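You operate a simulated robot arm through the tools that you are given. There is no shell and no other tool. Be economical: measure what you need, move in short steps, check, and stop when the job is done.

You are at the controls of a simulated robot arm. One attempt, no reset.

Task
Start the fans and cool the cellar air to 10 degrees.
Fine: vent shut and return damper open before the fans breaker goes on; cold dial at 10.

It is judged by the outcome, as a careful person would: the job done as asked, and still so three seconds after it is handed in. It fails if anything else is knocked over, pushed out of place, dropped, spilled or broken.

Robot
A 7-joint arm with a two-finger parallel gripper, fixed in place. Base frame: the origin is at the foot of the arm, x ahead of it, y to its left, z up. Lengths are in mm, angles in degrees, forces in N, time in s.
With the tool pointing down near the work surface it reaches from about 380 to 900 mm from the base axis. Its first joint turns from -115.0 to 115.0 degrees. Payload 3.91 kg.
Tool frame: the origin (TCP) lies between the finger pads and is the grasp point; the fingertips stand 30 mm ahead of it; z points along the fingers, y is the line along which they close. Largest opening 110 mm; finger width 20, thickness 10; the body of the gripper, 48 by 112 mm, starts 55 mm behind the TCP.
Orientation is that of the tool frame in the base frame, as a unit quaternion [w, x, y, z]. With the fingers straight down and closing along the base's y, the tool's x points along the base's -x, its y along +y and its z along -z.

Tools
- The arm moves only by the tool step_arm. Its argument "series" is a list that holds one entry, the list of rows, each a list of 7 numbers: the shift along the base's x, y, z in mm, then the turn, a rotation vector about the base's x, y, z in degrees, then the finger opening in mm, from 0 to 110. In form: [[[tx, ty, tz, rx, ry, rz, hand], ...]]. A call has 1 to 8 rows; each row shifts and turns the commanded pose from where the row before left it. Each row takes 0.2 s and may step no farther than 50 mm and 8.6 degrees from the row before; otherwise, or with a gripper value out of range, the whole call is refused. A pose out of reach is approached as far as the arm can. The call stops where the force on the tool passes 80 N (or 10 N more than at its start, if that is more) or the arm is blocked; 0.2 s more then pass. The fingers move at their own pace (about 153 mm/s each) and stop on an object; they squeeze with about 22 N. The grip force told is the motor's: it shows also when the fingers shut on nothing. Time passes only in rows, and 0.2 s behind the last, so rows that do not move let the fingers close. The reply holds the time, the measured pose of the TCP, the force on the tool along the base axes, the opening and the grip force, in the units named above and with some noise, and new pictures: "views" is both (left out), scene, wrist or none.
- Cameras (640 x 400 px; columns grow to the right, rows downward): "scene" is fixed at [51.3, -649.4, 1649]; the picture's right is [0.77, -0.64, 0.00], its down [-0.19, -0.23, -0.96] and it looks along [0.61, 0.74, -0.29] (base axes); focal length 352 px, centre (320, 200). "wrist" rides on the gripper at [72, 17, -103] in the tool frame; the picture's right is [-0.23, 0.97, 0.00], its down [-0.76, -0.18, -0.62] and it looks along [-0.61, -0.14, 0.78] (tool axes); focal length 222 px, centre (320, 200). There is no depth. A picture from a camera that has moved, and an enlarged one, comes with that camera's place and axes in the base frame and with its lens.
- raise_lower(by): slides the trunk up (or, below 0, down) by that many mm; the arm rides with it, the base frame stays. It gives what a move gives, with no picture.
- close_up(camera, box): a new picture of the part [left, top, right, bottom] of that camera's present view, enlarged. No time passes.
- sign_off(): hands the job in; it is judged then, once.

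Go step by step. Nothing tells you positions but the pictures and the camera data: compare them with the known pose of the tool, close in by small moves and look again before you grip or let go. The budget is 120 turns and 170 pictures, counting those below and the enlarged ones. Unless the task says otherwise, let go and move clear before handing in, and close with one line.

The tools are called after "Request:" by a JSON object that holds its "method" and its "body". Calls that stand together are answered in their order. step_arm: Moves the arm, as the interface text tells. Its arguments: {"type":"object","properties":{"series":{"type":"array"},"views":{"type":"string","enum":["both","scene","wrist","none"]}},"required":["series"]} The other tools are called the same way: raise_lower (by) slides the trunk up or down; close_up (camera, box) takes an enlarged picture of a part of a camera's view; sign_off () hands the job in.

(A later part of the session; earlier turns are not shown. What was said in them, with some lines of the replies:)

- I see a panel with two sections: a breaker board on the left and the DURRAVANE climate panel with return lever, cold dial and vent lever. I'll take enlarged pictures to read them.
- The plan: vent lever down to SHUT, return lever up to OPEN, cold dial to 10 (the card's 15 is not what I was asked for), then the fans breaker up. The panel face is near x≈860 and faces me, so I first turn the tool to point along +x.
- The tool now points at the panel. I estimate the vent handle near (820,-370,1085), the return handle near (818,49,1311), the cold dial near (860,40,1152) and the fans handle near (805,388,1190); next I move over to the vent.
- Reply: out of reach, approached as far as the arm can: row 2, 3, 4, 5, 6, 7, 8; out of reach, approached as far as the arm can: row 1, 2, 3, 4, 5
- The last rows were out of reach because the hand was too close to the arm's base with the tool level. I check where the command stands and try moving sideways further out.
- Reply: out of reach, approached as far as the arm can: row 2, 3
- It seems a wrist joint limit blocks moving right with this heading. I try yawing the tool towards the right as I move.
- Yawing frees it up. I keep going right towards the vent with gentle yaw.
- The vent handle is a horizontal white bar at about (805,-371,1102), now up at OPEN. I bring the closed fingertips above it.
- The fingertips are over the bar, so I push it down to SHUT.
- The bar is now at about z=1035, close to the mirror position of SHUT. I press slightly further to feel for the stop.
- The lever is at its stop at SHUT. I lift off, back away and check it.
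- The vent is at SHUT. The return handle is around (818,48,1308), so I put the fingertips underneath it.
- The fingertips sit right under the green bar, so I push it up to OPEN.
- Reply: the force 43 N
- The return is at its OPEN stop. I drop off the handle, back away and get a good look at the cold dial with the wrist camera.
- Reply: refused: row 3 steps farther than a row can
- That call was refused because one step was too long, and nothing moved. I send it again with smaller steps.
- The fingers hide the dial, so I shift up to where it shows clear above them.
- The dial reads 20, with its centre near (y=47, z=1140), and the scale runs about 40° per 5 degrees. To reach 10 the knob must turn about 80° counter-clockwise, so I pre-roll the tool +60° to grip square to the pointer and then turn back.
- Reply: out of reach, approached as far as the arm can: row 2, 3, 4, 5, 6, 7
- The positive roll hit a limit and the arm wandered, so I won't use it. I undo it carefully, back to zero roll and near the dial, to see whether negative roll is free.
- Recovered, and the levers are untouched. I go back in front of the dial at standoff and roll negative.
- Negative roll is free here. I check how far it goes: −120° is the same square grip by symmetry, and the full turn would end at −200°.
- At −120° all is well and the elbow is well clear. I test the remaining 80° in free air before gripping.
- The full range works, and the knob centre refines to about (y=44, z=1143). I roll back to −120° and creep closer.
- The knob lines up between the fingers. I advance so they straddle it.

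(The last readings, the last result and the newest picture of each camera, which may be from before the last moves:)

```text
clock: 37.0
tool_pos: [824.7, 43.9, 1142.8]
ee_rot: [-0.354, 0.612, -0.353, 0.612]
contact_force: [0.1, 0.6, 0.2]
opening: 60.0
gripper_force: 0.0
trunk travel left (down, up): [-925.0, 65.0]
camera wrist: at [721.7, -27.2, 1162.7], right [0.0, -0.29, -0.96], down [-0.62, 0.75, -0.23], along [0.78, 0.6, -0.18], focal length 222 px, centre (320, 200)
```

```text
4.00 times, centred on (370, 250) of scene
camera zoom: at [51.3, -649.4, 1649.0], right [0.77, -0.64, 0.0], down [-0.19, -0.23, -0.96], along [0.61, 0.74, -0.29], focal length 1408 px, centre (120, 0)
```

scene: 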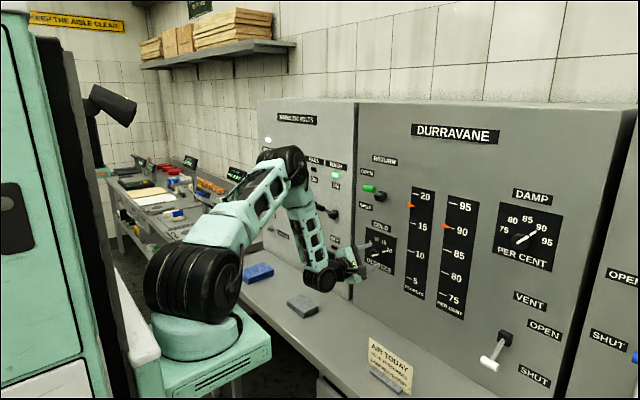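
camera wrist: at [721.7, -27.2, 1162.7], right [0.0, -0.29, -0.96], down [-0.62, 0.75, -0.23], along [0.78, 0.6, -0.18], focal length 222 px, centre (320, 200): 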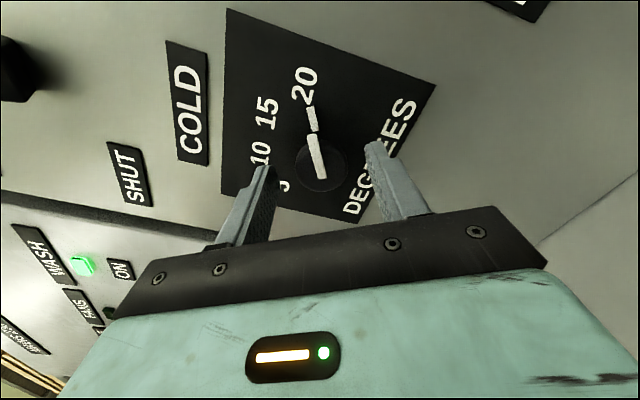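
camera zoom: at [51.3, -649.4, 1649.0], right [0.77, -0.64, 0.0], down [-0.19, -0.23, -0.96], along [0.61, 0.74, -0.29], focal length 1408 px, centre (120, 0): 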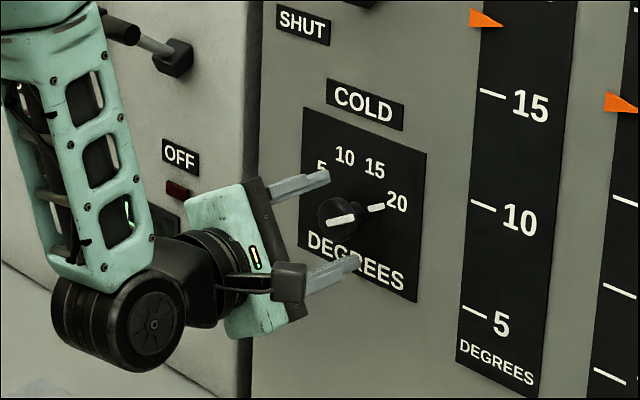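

The fingers straddle the knob. I go a bit deeper and close on it.

Request:
{"method": "step_arm", "body": {"series": [[[4, -1, -1, 0, 0, 0, 60], [4, 0, 0, 0, 0, 0, 60], [0, 0, 0, 0, 0, 0, 45], [0, 0, 0, 0, 0, 0, 30], [0, 0, 0, 0, 0, 0, 20], [0, 0, 0, 0, 0, 0, 20]]]}}

Request:
{"method": "close_up", "body": {"camera": "wrist", "box": [220, 80, 420, 240]}}

```text
clock: 38.4
tool_pos: [832.8, 42.3, 1141.7]
ee_rot: [-0.353, 0.613, -0.354, 0.612]
contact_force: [1.7, 1.6, 4.0]
opening: 35.5
gripper_force: 44.6
trunk travel left (down, up): [-925.0, 65.0]
camera wrist: at [729.6, -27.8, 1162.3], right [0.0, -0.29, -0.96], down [-0.62, 0.75, -0.23], along [0.78, 0.6, -0.18], focal length 222 px, centre (320, 200)
```

scene: 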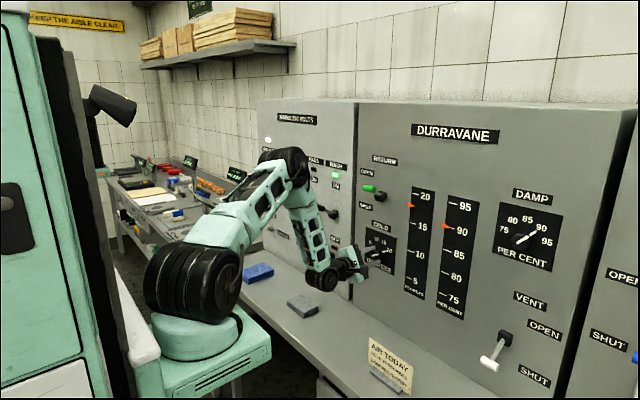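
wrist: 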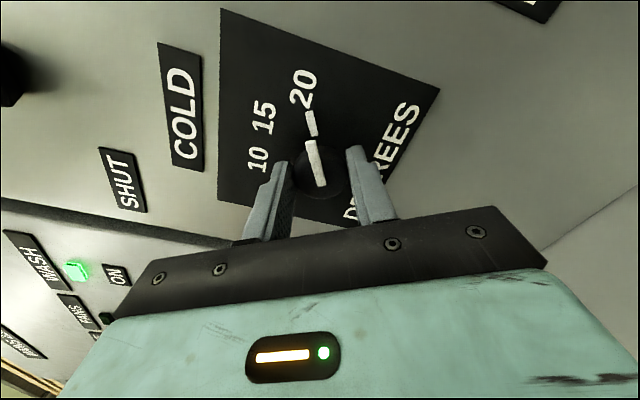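

```text
2.50 times, centred on (320, 160) of wrist
camera zoom: at [729.6, -27.8, 1162.3], right [0.0, -0.29, -0.96], down [-0.62, 0.75, -0.23], along [0.78, 0.6, -0.18], focal length 555 px, centre (320, 300)
```

zoom: 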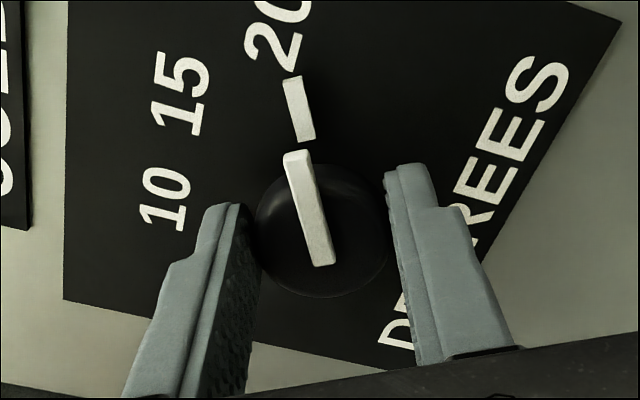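

The knob is gripped at 35.5 mm. I turn the first 40° counter-clockwise and check.

Request:
{"method": "step_arm", "body": {"series": [[[0, 0, 0, -8, 0, 0, 20], [0, 0, 0, -8, 0, 0, 20], [0, 0, 0, -8, 0, 0, 20], [0, 0, 0, -8, 0, 0, 20], [0, 0, 0, -8, 0, 0, 20], [0, 0, 0, 0, 0, 0, 20]]], "views": "wrist"}}

```text
clock: 39.8
tool_pos: [833.0, 45.1, 1142.6]
ee_rot: [-0.123, 0.695, -0.121, 0.698]
contact_force: [3.8, 12.0, 12.9]
opening: 35.5
gripper_force: 45.3
trunk travel left (down, up): [-925.0, 65.0]
camera wrist: at [729.5, 4.1, 1204.0], right [0.0, -0.84, -0.55], down [-0.62, 0.43, -0.66], along [0.78, 0.34, -0.52], focal length 222 px, centre (320, 200)
```

wrist: 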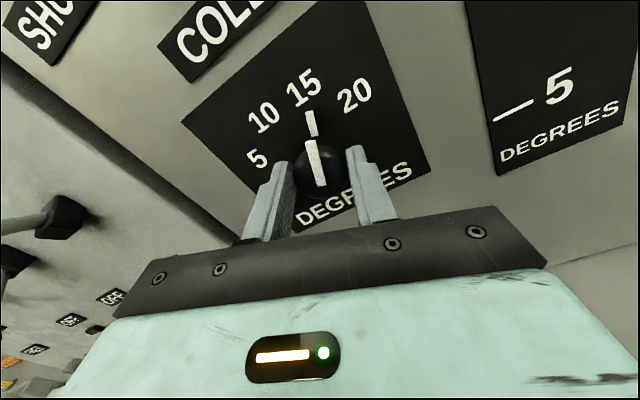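

The knob follows and now points at 15. I turn the other 40°.

Request:
{"method": "step_arm", "body": {"series": [[[0, 1, 1, -8, 0, 0, 20], [0, 0, 0, -8, 0, 0, 20], [0, 0, 0, -8, 0, 0, 20], [0, 0, 0, -8, 0, 0, 20], [0, 0, 0, -8, 0, 0, 20], [0, 0, 0, 0, 0, 0, 20]]], "views": "wrist"}}

Request:
{"method": "close_up", "body": {"camera": "wrist", "box": [220, 60, 420, 220]}}

```text
clock: 41.2
tool_pos: [832.2, 46.3, 1142.2]
ee_rot: [0.122, 0.695, 0.125, 0.697]
contact_force: [7.6, 21.4, 13.6]
opening: 35.6
gripper_force: 44.9
trunk travel left (down, up): [-925.0, 65.0]
camera wrist: at [729.4, 55.5, 1215.6], right [0.0, -0.99, 0.12], down [-0.62, -0.1, -0.78], along [0.78, -0.07, -0.62], focal length 222 px, centre (320, 200)
```

wrist: 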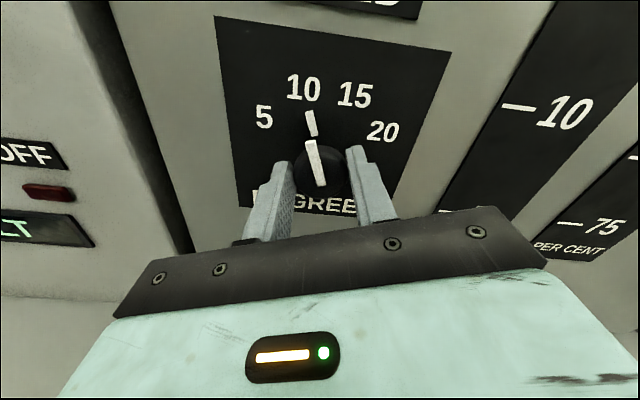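

```text
2.50 times, centred on (320, 140) of wrist
camera zoom: at [729.4, 55.5, 1215.6], right [0.0, -0.99, 0.12], down [-0.62, -0.1, -0.78], along [0.78, -0.07, -0.62], focal length 555 px, centre (320, 350)
```

zoom: 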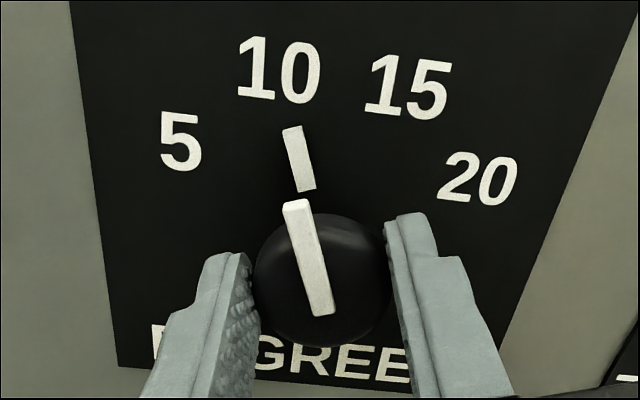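

The pointer lines up with 10. I let go, back straight out and check it.

Request:
{"method": "step_arm", "body": {"series": [[[0, 0, 0, 0, 0, 0, 60], [0, 0, 0, 0, 0, 0, 60], [-15, 0, 0, 0, 0, 0, 60], [-30, 0, 0, 0, 0, 0, 60], [-45, 0, 0, 0, 0, 0, 60], [-45, 0, 0, 0, 0, 0, 30], [0, 0, 0, 0, 0, 0, 0]]]}}

Request:
{"method": "close_up", "body": {"camera": "wrist", "box": [220, 10, 420, 170]}}

Request:
{"method": "close_up", "body": {"camera": "scene", "box": [250, 130, 450, 300]}}

```text
clock: 42.8
tool_pos: [697.0, 41.7, 1141.1]
ee_rot: [0.123, 0.696, 0.122, 0.696]
contact_force: [-0.1, 0.4, -0.6]
opening: 0.3
gripper_force: 21.9
trunk travel left (down, up): [-925.0, 65.0]
camera wrist: at [593.5, 52.1, 1214.6], right [0.0, -0.99, 0.12], down [-0.62, -0.09, -0.78], along [0.78, -0.07, -0.62], focal length 222 px, centre (320, 200)
```

scene: 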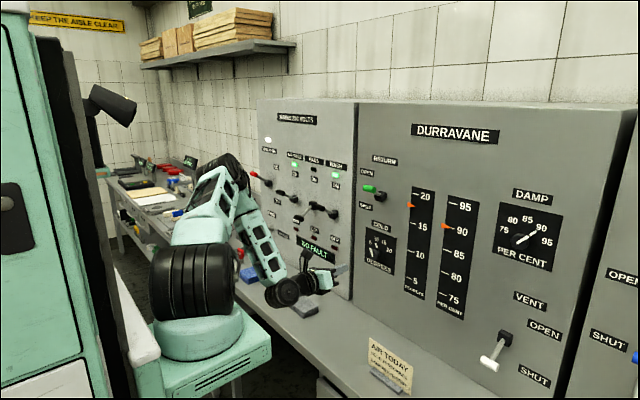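
wrist: 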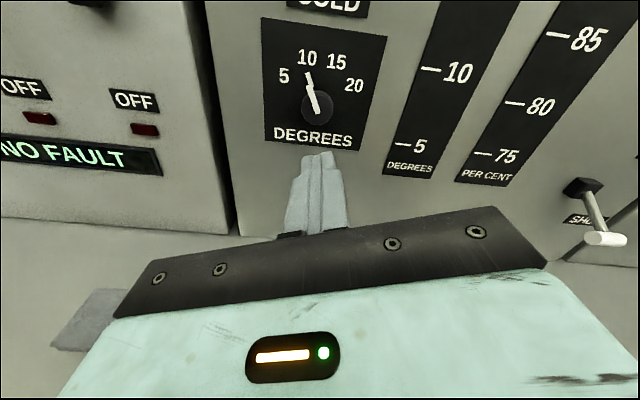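

```text
2.50 times, centred on (320, 90) of wrist
camera zoom: at [593.5, 52.1, 1214.6], right [0.0, -0.99, 0.12], down [-0.62, -0.09, -0.78], along [0.78, -0.07, -0.62], focal length 555 px, centre (320, 475)
```

zoom: 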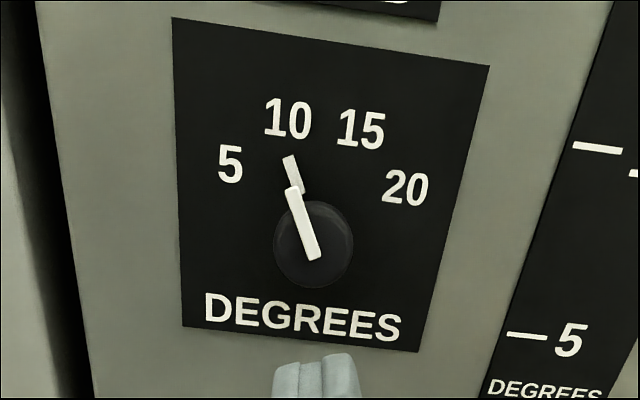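

```text
2.35 times, centred on (350, 215) of scene
camera zoom: at [51.3, -649.4, 1649.0], right [0.77, -0.64, 0.0], down [-0.19, -0.23, -0.96], along [0.61, 0.74, -0.29], focal length 828 px, centre (249, 165)
```

zoom: 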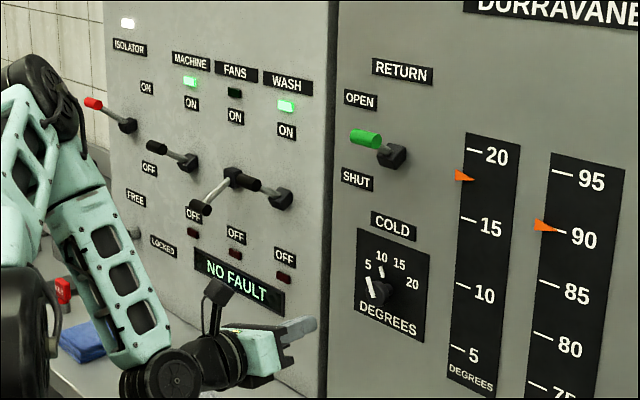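

The dial reads about 10, perhaps a hair under. Perspective muddles it, so I tilt the tool to look at the dial squarely.

Request:
{"method": "step_arm", "body": {"series": [[[0, 0, 0, 0, -8, 0, 0], [0, 0, 0, 0, -8, 0, 0], [0, 0, 0, 0, -8, 0, 0], [0, 0, 0, 0, -8, 0, 0], [0, 0, 0, 0, -6, 0, 0], [0, 0, 0, 0, 0, 0, 0]]]}}

Request:
{"method": "close_up", "body": {"camera": "wrist", "box": [240, 130, 400, 270]}}

```text
clock: 44.2
tool_pos: [698.3, 43.0, 1141.4]
ee_rot: [0.155, 0.431, 0.077, 0.886]
contact_force: [0.1, -1.7, 0.1]
opening: 0.2
gripper_force: 22.4
trunk travel left (down, up): [-925.0, 65.0]
camera wrist: at [570.9, 52.8, 1135.5], right [-0.07, -0.99, 0.09], down [-0.01, -0.09, -1.0], along [1.0, -0.07, 0.0], focal length 222 px, centre (320, 200)
```

scene: 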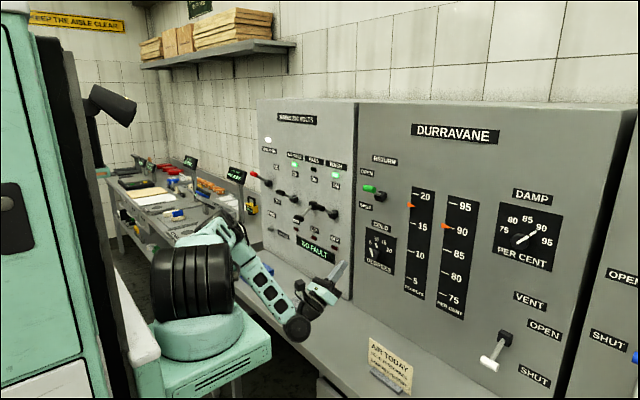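
wrist: 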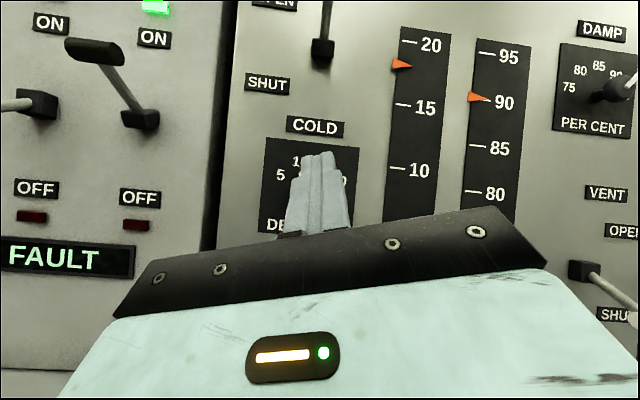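

```text
2.86 times, centred on (320, 200) of wrist
camera zoom: at [570.9, 52.8, 1135.5], right [-0.07, -0.99, 0.09], down [-0.01, -0.09, -1.0], along [1.0, -0.07, 0.0], focal length 635 px, centre (320, 200)
```

zoom: 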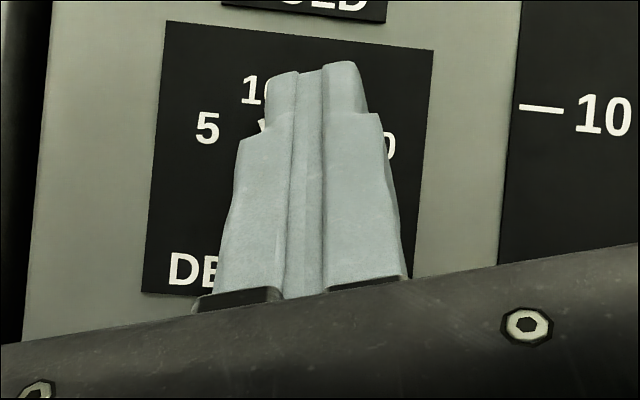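

The fingers block the view, so I open them and drop a little.

Request:
{"method": "step_arm", "body": {"series": [[[0, 0, -20, 0, 0, 0, 60], [0, 0, -20, 0, 0, 0, 110], [0, 0, 0, 0, 0, 0, 110]]], "views": "wrist"}}

Request:
{"method": "close_up", "body": {"camera": "wrist", "box": [260, 80, 380, 200]}}

```text
clock: 45.0
tool_pos: [697.3, 43.7, 1101.0]
ee_rot: [0.156, 0.432, 0.076, 0.885]
contact_force: [-1.1, 0.1, 0.1]
opening: 109.8
gripper_force: 0.0
trunk travel left (down, up): [-925.0, 65.0]
camera wrist: at [570.7, 53.3, 1095.9], right [-0.07, -0.99, 0.09], down [-0.01, -0.09, -1.0], along [1.0, -0.07, -0.01], focal length 222 px, centre (320, 200)
```

wrist: 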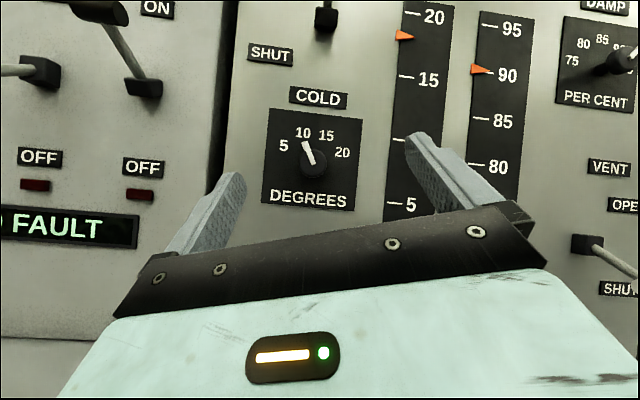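

```text
3.33 times, centred on (320, 140) of wrist
camera zoom: at [570.7, 53.3, 1095.9], right [-0.07, -0.99, 0.09], down [-0.01, -0.09, -1.0], along [1.0, -0.07, -0.01], focal length 740 px, centre (320, 400)
```

zoom: 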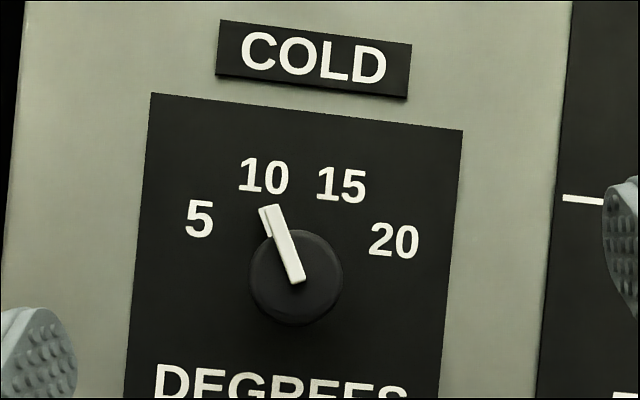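

Seen squarely, the pointer sits about 5° past 10 towards 5, roughly 9.4. I regrip to correct it, starting by levelling the tool again.

Request:
{"method": "step_arm", "body": {"series": [[[0, 1, 20, 0, 8, 0, 60], [0, 1, 20, 0, 8, 0, 60], [10, 0, 2, 0, 8, 0, 60], [20, 0, 0, 0, 8, 0, 60], [25, 0, 0, 0, 6, 0, 60], [25, 0, 0, 0, 0, 0, 60], [0, 0, 0, 0, 0, 0, 60]]], "views": "wrist"}}

Request:
{"method": "close_up", "body": {"camera": "wrist", "box": [220, 40, 420, 200]}}

```text
clock: 46.6
tool_pos: [777.4, 45.4, 1143.4]
ee_rot: [0.122, 0.697, 0.123, 0.696]
contact_force: [0.8, -0.3, -0.3]
opening: 59.8
gripper_force: 0.0
trunk travel left (down, up): [-925.0, 65.0]
camera wrist: at [674.4, 54.8, 1217.2], right [0.0, -0.99, 0.12], down [-0.62, -0.09, -0.78], along [0.78, -0.07, -0.62], focal length 222 px, centre (320, 200)
```

wrist: 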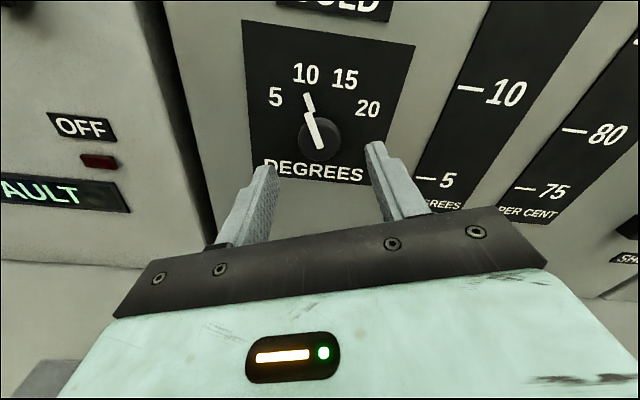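

```text
2.50 times, centred on (320, 120) of wrist
camera zoom: at [674.4, 54.8, 1217.2], right [0.0, -0.99, 0.12], down [-0.62, -0.09, -0.78], along [0.78, -0.07, -0.62], focal length 555 px, centre (320, 400)
```

zoom: 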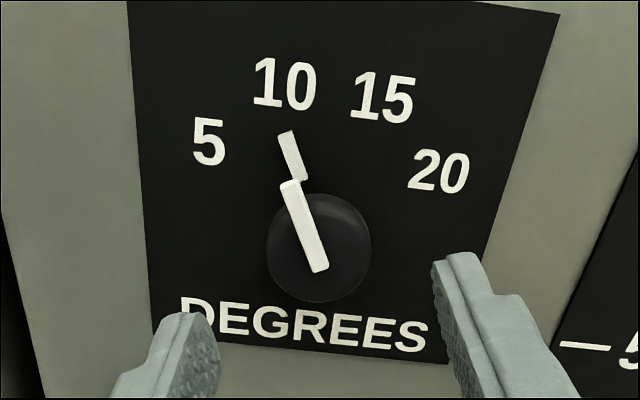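

The knob slipped a few degrees when I let go, because of side load in the grip. I regrip better centred and check the load before turning.

Request:
{"method": "step_arm", "body": {"series": [[[15, 0, 0, 0, 0, 0, 60], [15, 0, 0, 0, 0, 0, 60], [15, 1, 0, 0, 0, 0, 60], [8, 0, 0, 0, 0, 0, 60], [0, 0, 0, 0, 0, 0, 45], [0, 0, 0, 0, 0, 0, 30], [0, 0, 0, 0, 0, 0, 30], [0, 0, 0, 0, 0, 0, 30]]], "views": "wrist"}}

Request:
{"method": "close_up", "body": {"camera": "wrist", "box": [220, 60, 420, 220]}}

```text
clock: 48.4
tool_pos: [831.0, 47.3, 1143.9]
ee_rot: [0.123, 0.696, 0.124, 0.696]
contact_force: [0.7, 1.9, -0.2]
opening: 35.2
gripper_force: 45.0
trunk travel left (down, up): [-925.0, 65.0]
camera wrist: at [727.4, 56.3, 1217.5], right [0.0, -0.99, 0.12], down [-0.62, -0.09, -0.78], along [0.78, -0.07, -0.62], focal length 222 px, centre (320, 200)
```

wrist: 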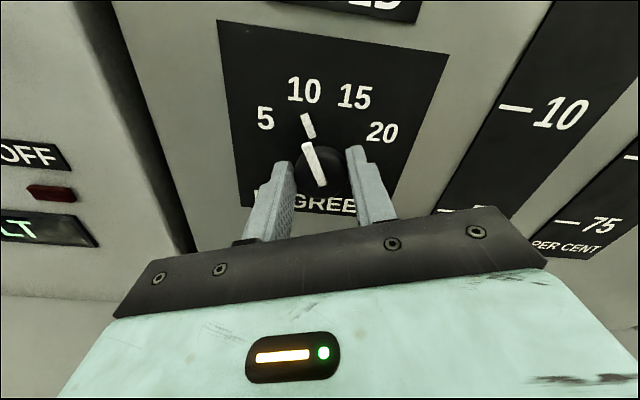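

```text
2.50 times, centred on (320, 140) of wrist
camera zoom: at [727.4, 56.3, 1217.5], right [0.0, -0.99, 0.12], down [-0.62, -0.09, -0.78], along [0.78, -0.07, -0.62], focal length 555 px, centre (320, 350)
```

zoom: 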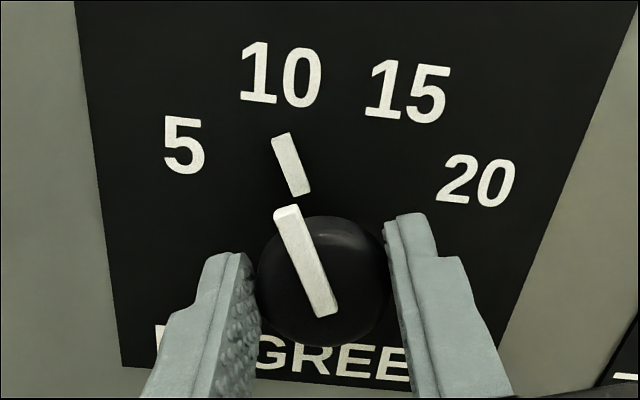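

The grip is now centred with almost no side load, and the pointer is about 5° off. I turn back +5° and release gently.

Request:
{"method": "step_arm", "body": {"series": [[[0, 0, 0, 2.5, 0, 0, 30], [0, 0, 0, 2.5, 0, 0, 30], [0, 0, 0, 0, 0, 0, 30], [0, 0, 0, 0, 0, 0, 30]]], "views": "wrist"}}

Request:
{"method": "close_up", "body": {"camera": "wrist", "box": [220, 60, 420, 220]}}

```text
clock: 49.4
tool_pos: [831.0, 46.1, 1144.8]
ee_rot: [0.093, 0.701, 0.092, 0.701]
contact_force: [2.3, 2.0, 2.5]
opening: 35.3
gripper_force: 44.8
trunk travel left (down, up): [-925.0, 65.0]
camera wrist: at [727.4, 49.6, 1218.0], right [0.0, -1.0, 0.03], down [-0.62, -0.03, -0.78], along [0.78, -0.02, -0.62], focal length 222 px, centre (320, 200)
```

wrist: 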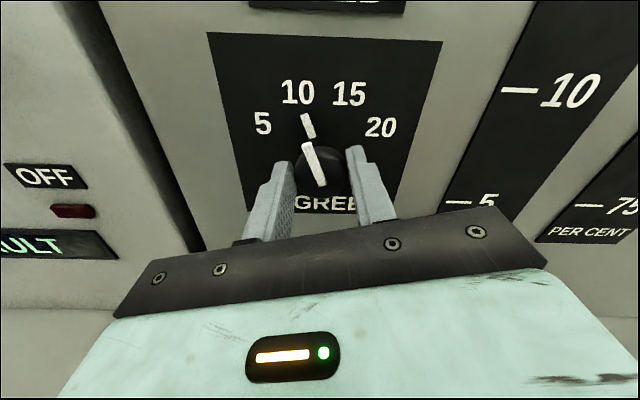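

```text
2.50 times, centred on (320, 140) of wrist
camera zoom: at [727.4, 49.6, 1218.0], right [0.0, -1.0, 0.03], down [-0.62, -0.03, -0.78], along [0.78, -0.02, -0.62], focal length 555 px, centre (320, 350)
```

zoom: 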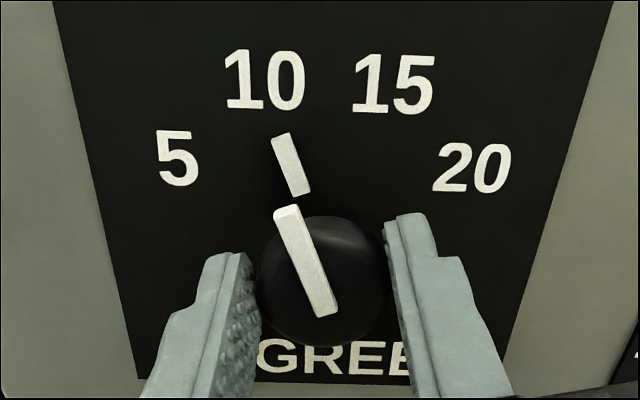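

The pointer now aims straight at 10. I release and back out.

Request:
{"method": "step_arm", "body": {"series": [[[0, 0, 0, 0, 0, 0, 40], [0, 0, 0, 0, 0, 0, 60], [-15, 0, 0, 0, 0, 0, 60], [-40, 0, 0, 0, 0, 0, 60], [0, 0, 0, 0, 0, 0, 60]]], "views": "wrist"}}

Request:
{"method": "close_up", "body": {"camera": "wrist", "box": [220, 40, 420, 200]}}

```text
clock: 50.6
tool_pos: [774.9, 46.8, 1144.8]
ee_rot: [0.093, 0.701, 0.092, 0.701]
contact_force: [0.2, -0.7, 0.5]
opening: 60.1
gripper_force: 0.0
trunk travel left (down, up): [-925.0, 65.0]
camera wrist: at [671.8, 49.7, 1218.0], right [0.0, -1.0, 0.03], down [-0.62, -0.03, -0.78], along [0.78, -0.02, -0.62], focal length 222 px, centre (320, 200)
```

wrist: 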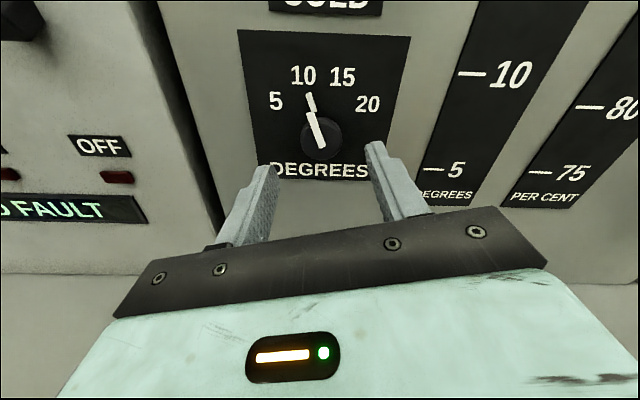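

```text
2.50 times, centred on (320, 120) of wrist
camera zoom: at [671.8, 49.7, 1218.0], right [0.0, -1.0, 0.03], down [-0.62, -0.03, -0.78], along [0.78, -0.02, -0.62], focal length 555 px, centre (320, 400)
```

zoom: 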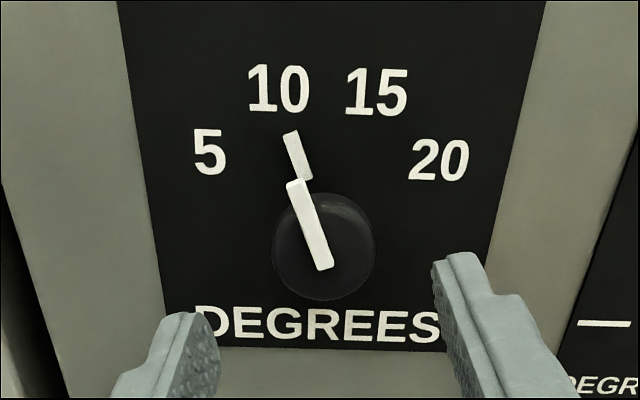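

The dial reads 10. With vent shut, return open and dial set, I close the fingers and move to the fans breaker.

Request:
{"method": "step_arm", "body": {"series": [[[-40, 10, -5, 0, 0, 0, 30], [-20, 40, 0, 7.5, 0, 0, 0], [0, 45, 0, 7.5, 0, 0, 0], [0, 45, 0, 0, 0, 0, 0], [0, 45, 0, 0, 0, 0, 0], [0, 45, 0, 0, 0, 0, 0], [0, 45, 0, 0, 0, 0, 0], [0, 0, 0, 0, 0, 0, 0]]]}}

```text
clock: 52.4
tool_pos: [715.3, 322.5, 1137.6]
ee_rot: [0.001, 0.707, -0.001, 0.707]
contact_force: [-0.5, 0.8, -0.4]
opening: 0.4
gripper_force: 21.9
trunk travel left (down, up): [-925.0, 65.0]
camera wrist: at [612.3, 305.0, 1210.3], right [0.0, -0.97, -0.23], down [-0.62, 0.18, -0.76], along [0.78, 0.14, -0.61], focal length 222 px, centre (320, 200)
```

scene: 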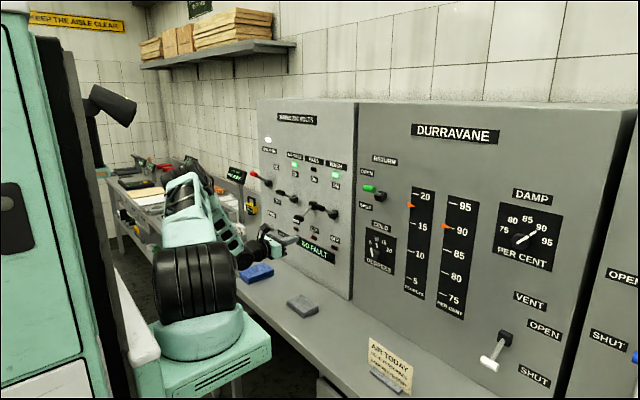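
wrist: 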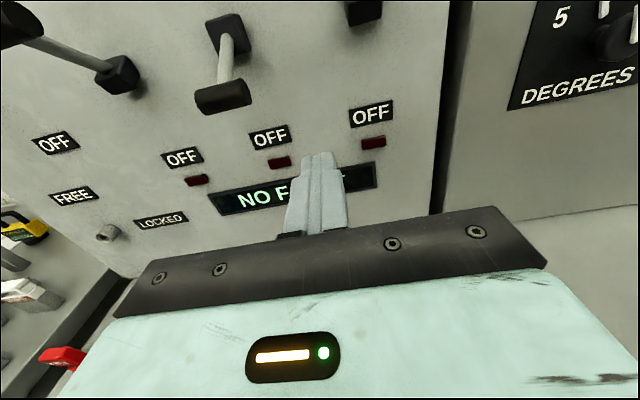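

The fans handle is the one hanging down at about (805,390,1184), pivot at z≈1220. I line up beneath it and move in under the bar.

Request:
{"method": "step_arm", "body": {"series": [[[0, 34, 5, 0, 0, 0, 0], [0, 34, 5, 0, 0, 0, 0], [23, 0, 0, 0, 0, 0, 0], [23, 0, 0, 0, 0, 0, 0], [24, 0, 0, 0, 0, 0, 0], [0, 0, 0, 0, 0, 0, 0]]]}}

Request:
{"method": "close_up", "body": {"camera": "scene", "box": [230, 130, 380, 270]}}

```text
clock: 53.8
tool_pos: [785.2, 388.7, 1149.0]
ee_rot: [-0.001, 0.707, 0.001, 0.707]
contact_force: [0.3, 0.2, 0.2]
opening: 0.0
gripper_force: 21.6
trunk travel left (down, up): [-925.0, 65.0]
camera wrist: at [682.9, 373.2, 1220.9], right [0.0, -0.97, -0.23], down [-0.62, 0.18, -0.76], along [0.78, 0.14, -0.61], focal length 222 px, centre (320, 200)
```

scene: 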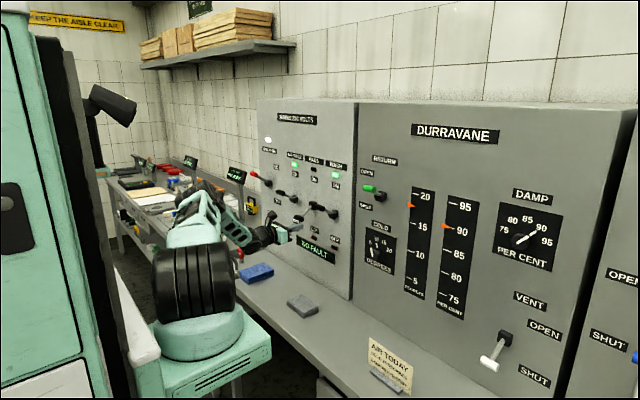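
wrist: 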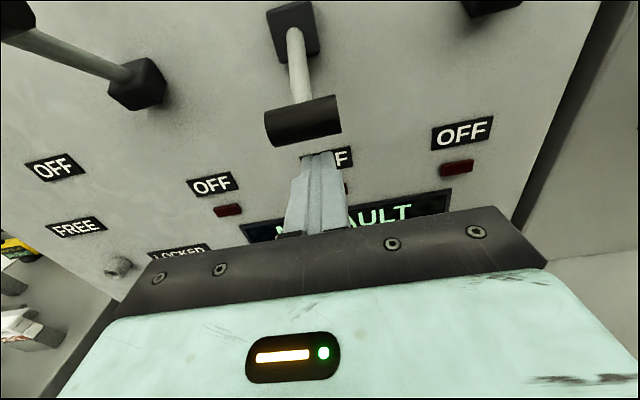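

```text
2.86 times, centred on (305, 200) of scene
camera zoom: at [51.3, -649.4, 1649.0], right [0.77, -0.64, 0.0], down [-0.19, -0.23, -0.96], along [0.61, 0.74, -0.29], focal length 1006 px, centre (363, 200)
```

zoom: 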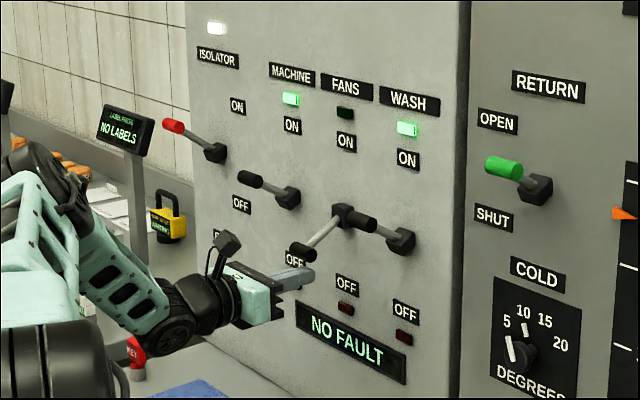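

The tip is directly below the fans bar, so I push it up to ON.

Request:
{"method": "step_arm", "body": {"series": [[[3, 2, 15, 0, 0, 0, 0], [0, 0, 15, 0, 0, 0, 0], [0, 0, 15, 0, 0, 0, 0], [0, 0, 15, 0, 0, 0, 0], [0, 0, 15, 0, 0, 0, 0], [0, 0, 10, 0, 0, 0, 0], [0, 0, 0, 0, 0, 0, 0]]]}}

Request:
{"method": "close_up", "body": {"camera": "scene", "box": [230, 130, 380, 270]}}

```text
clock: 55.4
tool_pos: [787.7, 390.1, 1232.2]
ee_rot: [0.0, 0.709, 0.0, 0.706]
contact_force: [-1.4, -0.1, -9.3]
opening: 0.0
gripper_force: 22.0
trunk travel left (down, up): [-925.0, 65.0]
camera wrist: at [685.3, 375.2, 1304.4], right [0.0, -0.97, -0.23], down [-0.63, 0.18, -0.76], along [0.78, 0.14, -0.61], focal length 222 px, centre (320, 200)
```

scene: 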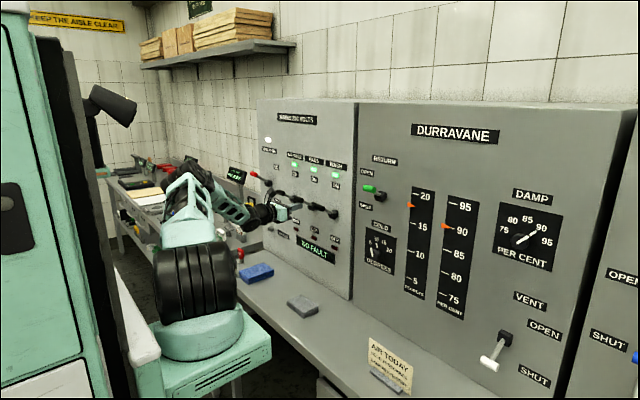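
wrist: 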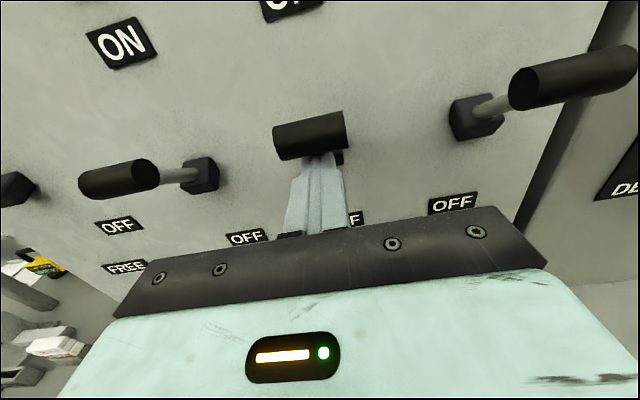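

```text
2.86 times, centred on (305, 200) of scene
camera zoom: at [51.3, -649.4, 1649.0], right [0.77, -0.64, 0.0], down [-0.19, -0.23, -0.96], along [0.61, 0.74, -0.29], focal length 1006 px, centre (363, 200)
```

zoom: 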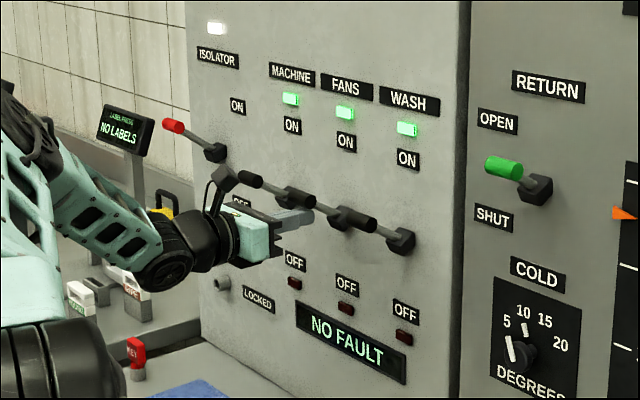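

The fans lamp is green and the board still reads NO FAULT. I nudge to the stop, then drop off and back away to watch the gauge.

Request:
{"method": "step_arm", "body": {"series": [[[0, 0, 3, 0, 0, 0, 0], [0, 0, -10, 0, 0, 0, 0], [0, 0, -20, 0, 0, 0, 0], [-30, 0, -20, 0, 0, 0, 0], [-40, 0, 0, 0, 0, 0, 0], [-20, 0, 0, 0, 0, 0, 0], [0, 0, 0, 0, 0, 0, 0], [0, 0, 0, 0, 0, 0, 0]]], "views": "none"}}

Request:
{"method": "step_arm", "body": {"series": [[[0, 0, 0, 0, 0, 0, 0], [0, 0, 0, 0, 0, 0, 0], [0, 0, 0, 0, 0, 0, 0], [0, 0, 0, 0, 0, 0, 0], [0, 0, 0, 0, 0, 0, 0], [0, 0, 0, 0, 0, 0, 0], [0, 0, 0, 0, 0, 0, 0], [0, 0, 0, 0, 0, 0, 0]]], "views": "scene"}}

Request:
{"method": "close_up", "body": {"camera": "scene", "box": [250, 130, 480, 320]}}

```text
clock: 57.2
tool_pos: [698.5, 392.1, 1188.7]
ee_rot: [0.0, 0.707, 0.0, 0.707]
contact_force: [-0.2, -0.3, 0.2]
opening: 0.1
gripper_force: 22.3
trunk travel left (down, up): [-925.0, 65.0]
```

```text
clock: 59.0
tool_pos: [698.6, 391.4, 1187.0]
ee_rot: [0.001, 0.707, 0.0, 0.707]
contact_force: [-1.0, 0.3, 0.4]
opening: 0.1
gripper_force: 21.5
trunk travel left (down, up): [-925.0, 65.0]
```

scene: 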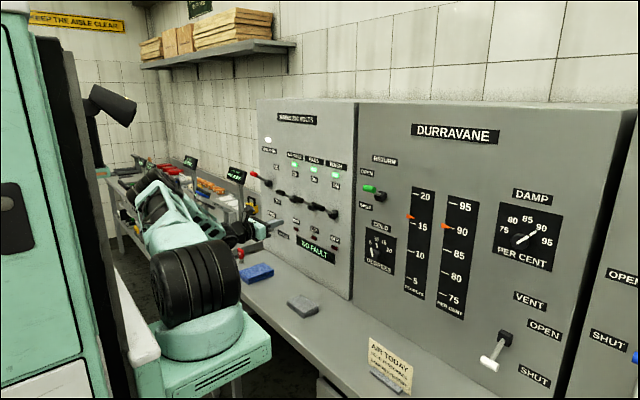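

```text
2.11 times, centred on (365, 225) of scene
camera zoom: at [51.3, -649.4, 1649.0], right [0.77, -0.64, 0.0], down [-0.19, -0.23, -0.96], along [0.61, 0.74, -0.29], focal length 741 px, centre (225, 147)
```

zoom: 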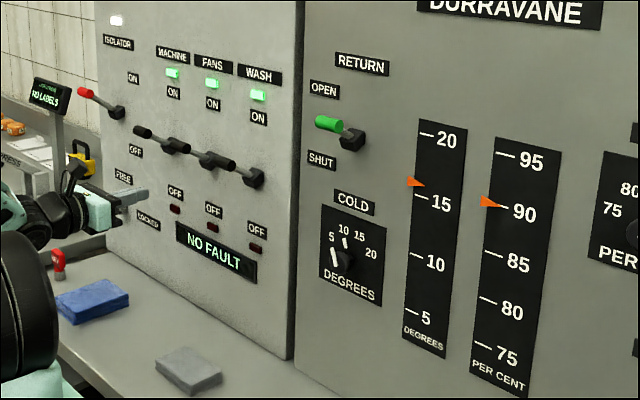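

The temperature needle is falling (now about 16.5). I wait for it to settle.

Request:
{"method": "step_arm", "body": {"series": [[[0, 0, 0, 0, 0, 0, 0], [0, 0, 0, 0, 0, 0, 0], [0, 0, 0, 0, 0, 0, 0], [0, 0, 0, 0, 0, 0, 0], [0, 0, 0, 0, 0, 0, 0], [0, 0, 0, 0, 0, 0, 0], [0, 0, 0, 0, 0, 0, 0], [0, 0, 0, 0, 0, 0, 0]]], "views": "none"}}

Request:
{"method": "step_arm", "body": {"series": [[[0, 0, 0, 0, 0, 0, 0], [0, 0, 0, 0, 0, 0, 0], [0, 0, 0, 0, 0, 0, 0], [0, 0, 0, 0, 0, 0, 0], [0, 0, 0, 0, 0, 0, 0], [0, 0, 0, 0, 0, 0, 0], [0, 0, 0, 0, 0, 0, 0], [0, 0, 0, 0, 0, 0, 0]]], "views": "none"}}

Request:
{"method": "step_arm", "body": {"series": [[[0, 0, 0, 0, 0, 0, 0], [0, 0, 0, 0, 0, 0, 0], [0, 0, 0, 0, 0, 0, 0], [0, 0, 0, 0, 0, 0, 0], [0, 0, 0, 0, 0, 0, 0], [0, 0, 0, 0, 0, 0, 0], [0, 0, 0, 0, 0, 0, 0], [0, 0, 0, 0, 0, 0, 0]]], "views": "none"}}

Request:
{"method": "step_arm", "body": {"series": [[[0, 0, 0, 0, 0, 0, 0], [0, 0, 0, 0, 0, 0, 0], [0, 0, 0, 0, 0, 0, 0], [0, 0, 0, 0, 0, 0, 0], [0, 0, 0, 0, 0, 0, 0], [0, 0, 0, 0, 0, 0, 0], [0, 0, 0, 0, 0, 0, 0], [0, 0, 0, 0, 0, 0, 0]]], "views": "none"}}

Request:
{"method": "close_up", "body": {"camera": "scene", "box": [250, 130, 480, 320]}}

```text
clock: 60.8
tool_pos: [698.3, 392.3, 1188.0]
ee_rot: [0.0, 0.707, 0.0, 0.707]
contact_force: [-0.1, -0.4, -0.2]
opening: 0.0
gripper_force: 21.8
trunk travel left (down, up): [-925.0, 65.0]
```

```text
clock: 62.6
tool_pos: [699.2, 393.4, 1187.4]
ee_rot: [0.0, 0.707, 0.0, 0.707]
contact_force: [0.3, 1.0, 1.1]
opening: 0.0
gripper_force: 22.2
trunk travel left (down, up): [-925.0, 65.0]
```

```text
clock: 64.4
tool_pos: [698.0, 391.6, 1188.1]
ee_rot: [0.0, 0.707, 0.0, 0.707]
contact_force: [0.7, -0.2, 0.5]
opening: 0.0
gripper_force: 22.0
trunk travel left (down, up): [-925.0, 65.0]
```

```text
clock: 66.2
tool_pos: [697.9, 391.5, 1188.5]
ee_rot: [0.0, 0.708, -0.001, 0.707]
contact_force: [0.0, 0.9, -0.5]
opening: 0.1
gripper_force: 22.0
trunk travel left (down, up): [-925.0, 65.0]
```

```text
2.11 times, centred on (365, 225) of scene
camera zoom: at [51.3, -649.4, 1649.0], right [0.77, -0.64, 0.0], down [-0.19, -0.23, -0.96], along [0.61, 0.74, -0.29], focal length 741 px, centre (225, 147)
```

zoom: 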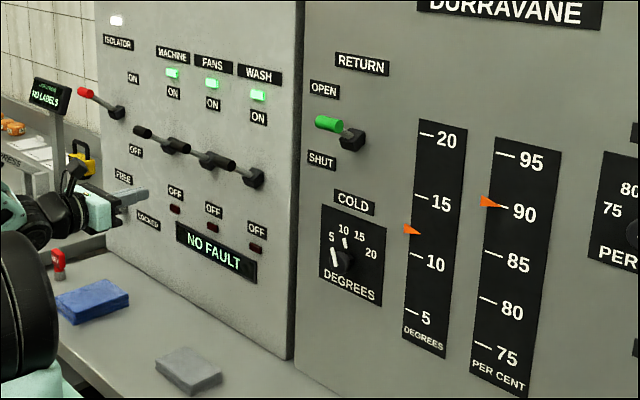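

It is down to about 12.5 and still falling. I keep waiting.

Request:
{"method": "step_arm", "body": {"series": [[[0, 0, 0, 0, 0, 0, 0], [0, 0, 0, 0, 0, 0, 0], [0, 0, 0, 0, 0, 0, 0], [0, 0, 0, 0, 0, 0, 0], [0, 0, 0, 0, 0, 0, 0], [0, 0, 0, 0, 0, 0, 0], [0, 0, 0, 0, 0, 0, 0], [0, 0, 0, 0, 0, 0, 0]]], "views": "none"}}

Request:
{"method": "step_arm", "body": {"series": [[[0, 0, 0, 0, 0, 0, 0], [0, 0, 0, 0, 0, 0, 0], [0, 0, 0, 0, 0, 0, 0], [0, 0, 0, 0, 0, 0, 0], [0, 0, 0, 0, 0, 0, 0], [0, 0, 0, 0, 0, 0, 0], [0, 0, 0, 0, 0, 0, 0], [0, 0, 0, 0, 0, 0, 0]]], "views": "none"}}

Request:
{"method": "step_arm", "body": {"series": [[[0, 0, 0, 0, 0, 0, 0], [0, 0, 0, 0, 0, 0, 0], [0, 0, 0, 0, 0, 0, 0], [0, 0, 0, 0, 0, 0, 0], [0, 0, 0, 0, 0, 0, 0], [0, 0, 0, 0, 0, 0, 0], [0, 0, 0, 0, 0, 0, 0], [0, 0, 0, 0, 0, 0, 0]]], "views": "none"}}

Request:
{"method": "step_arm", "body": {"series": [[[0, 0, 0, 0, 0, 0, 0], [0, 0, 0, 0, 0, 0, 0], [0, 0, 0, 0, 0, 0, 0], [0, 0, 0, 0, 0, 0, 0], [0, 0, 0, 0, 0, 0, 0], [0, 0, 0, 0, 0, 0, 0], [0, 0, 0, 0, 0, 0, 0], [0, 0, 0, 0, 0, 0, 0]]], "views": "none"}}

Request:
{"method": "step_arm", "body": {"series": [[[0, 0, 0, 0, 0, 0, 0], [0, 0, 0, 0, 0, 0, 0], [0, 0, 0, 0, 0, 0, 0], [0, 0, 0, 0, 0, 0, 0], [0, 0, 0, 0, 0, 0, 0], [0, 0, 0, 0, 0, 0, 0], [0, 0, 0, 0, 0, 0, 0], [0, 0, 0, 0, 0, 0, 0]]], "views": "none"}}

Request:
{"method": "step_arm", "body": {"series": [[[0, 0, 0, 0, 0, 0, 0], [0, 0, 0, 0, 0, 0, 0], [0, 0, 0, 0, 0, 0, 0], [0, 0, 0, 0, 0, 0, 0], [0, 0, 0, 0, 0, 0, 0], [0, 0, 0, 0, 0, 0, 0], [0, 0, 0, 0, 0, 0, 0], [0, 0, 0, 0, 0, 0, 0]]], "views": "scene"}}

Request:
{"method": "close_up", "body": {"camera": "scene", "box": [350, 150, 480, 320]}}

```text
clock: 68.0
tool_pos: [697.6, 391.2, 1189.0]
ee_rot: [0.0, 0.707, 0.0, 0.707]
contact_force: [-0.3, -0.2, 0.1]
opening: 0.0
gripper_force: 21.7
trunk travel left (down, up): [-925.0, 65.0]
```

```text
clock: 69.8
tool_pos: [698.2, 391.7, 1186.7]
ee_rot: [0.0, 0.707, 0.0, 0.707]
contact_force: [-1.1, 0.0, -0.1]
opening: 0.2
gripper_force: 22.0
trunk travel left (down, up): [-925.0, 65.0]
```

```text
clock: 71.6
tool_pos: [697.8, 391.4, 1186.1]
ee_rot: [-0.001, 0.707, 0.001, 0.707]
contact_force: [-0.7, -0.2, 0.5]
opening: 0.0
gripper_force: 21.7
trunk travel left (down, up): [-925.0, 65.0]
```

```text
clock: 73.4
tool_pos: [698.8, 391.3, 1188.5]
ee_rot: [-0.001, 0.707, 0.001, 0.707]
contact_force: [0.4, 0.3, -0.2]
opening: 0.0
gripper_force: 22.0
trunk travel left (down, up): [-925.0, 65.0]
```

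```text
clock: 75.2
tool_pos: [697.6, 391.6, 1186.7]
ee_rot: [0.0, 0.707, 0.0, 0.707]
contact_force: [0.4, -0.4, -0.8]
opening: 0.1
gripper_force: 21.7
trunk travel left (down, up): [-925.0, 65.0]
```

```text
clock: 77.0
tool_pos: [697.8, 391.4, 1187.6]
ee_rot: [0.0, 0.708, 0.0, 0.707]
contact_force: [0.1, -0.3, -0.1]
opening: 0.0
gripper_force: 21.9
trunk travel left (down, up): [-925.0, 65.0]
```

scene: 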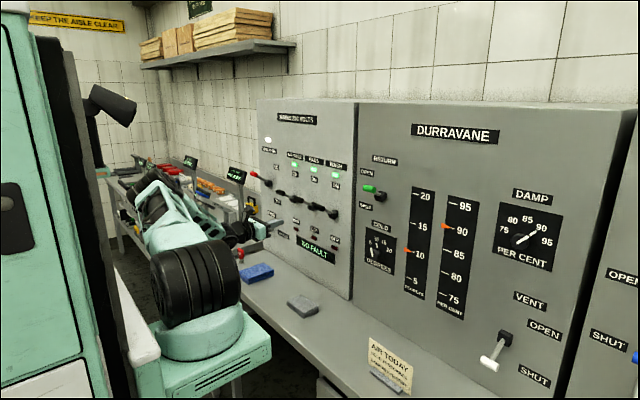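

```text
2.35 times, centred on (415, 235) of scene
camera zoom: at [51.3, -649.4, 1649.0], right [0.77, -0.64, 0.0], down [-0.19, -0.23, -0.96], along [0.61, 0.74, -0.29], focal length 828 px, centre (96, 118)
```

zoom: 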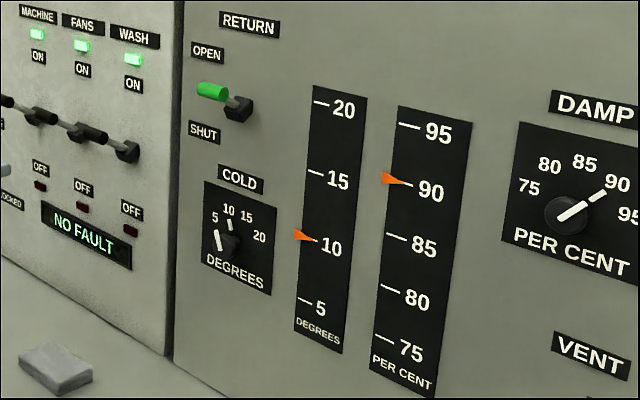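

The needle stands at 10, the fans lamp is green, the board reads NO FAULT and the arm is clear of everything. I hand in.

Request:
{"method": "sign_off", "body": {}}

```text
The job is handed in.
```

The fans are running and the cellar air gauge has come down to 10 degrees. The vent was shut, the return damper open and the cold dial at 10 before the fans breaker went on.
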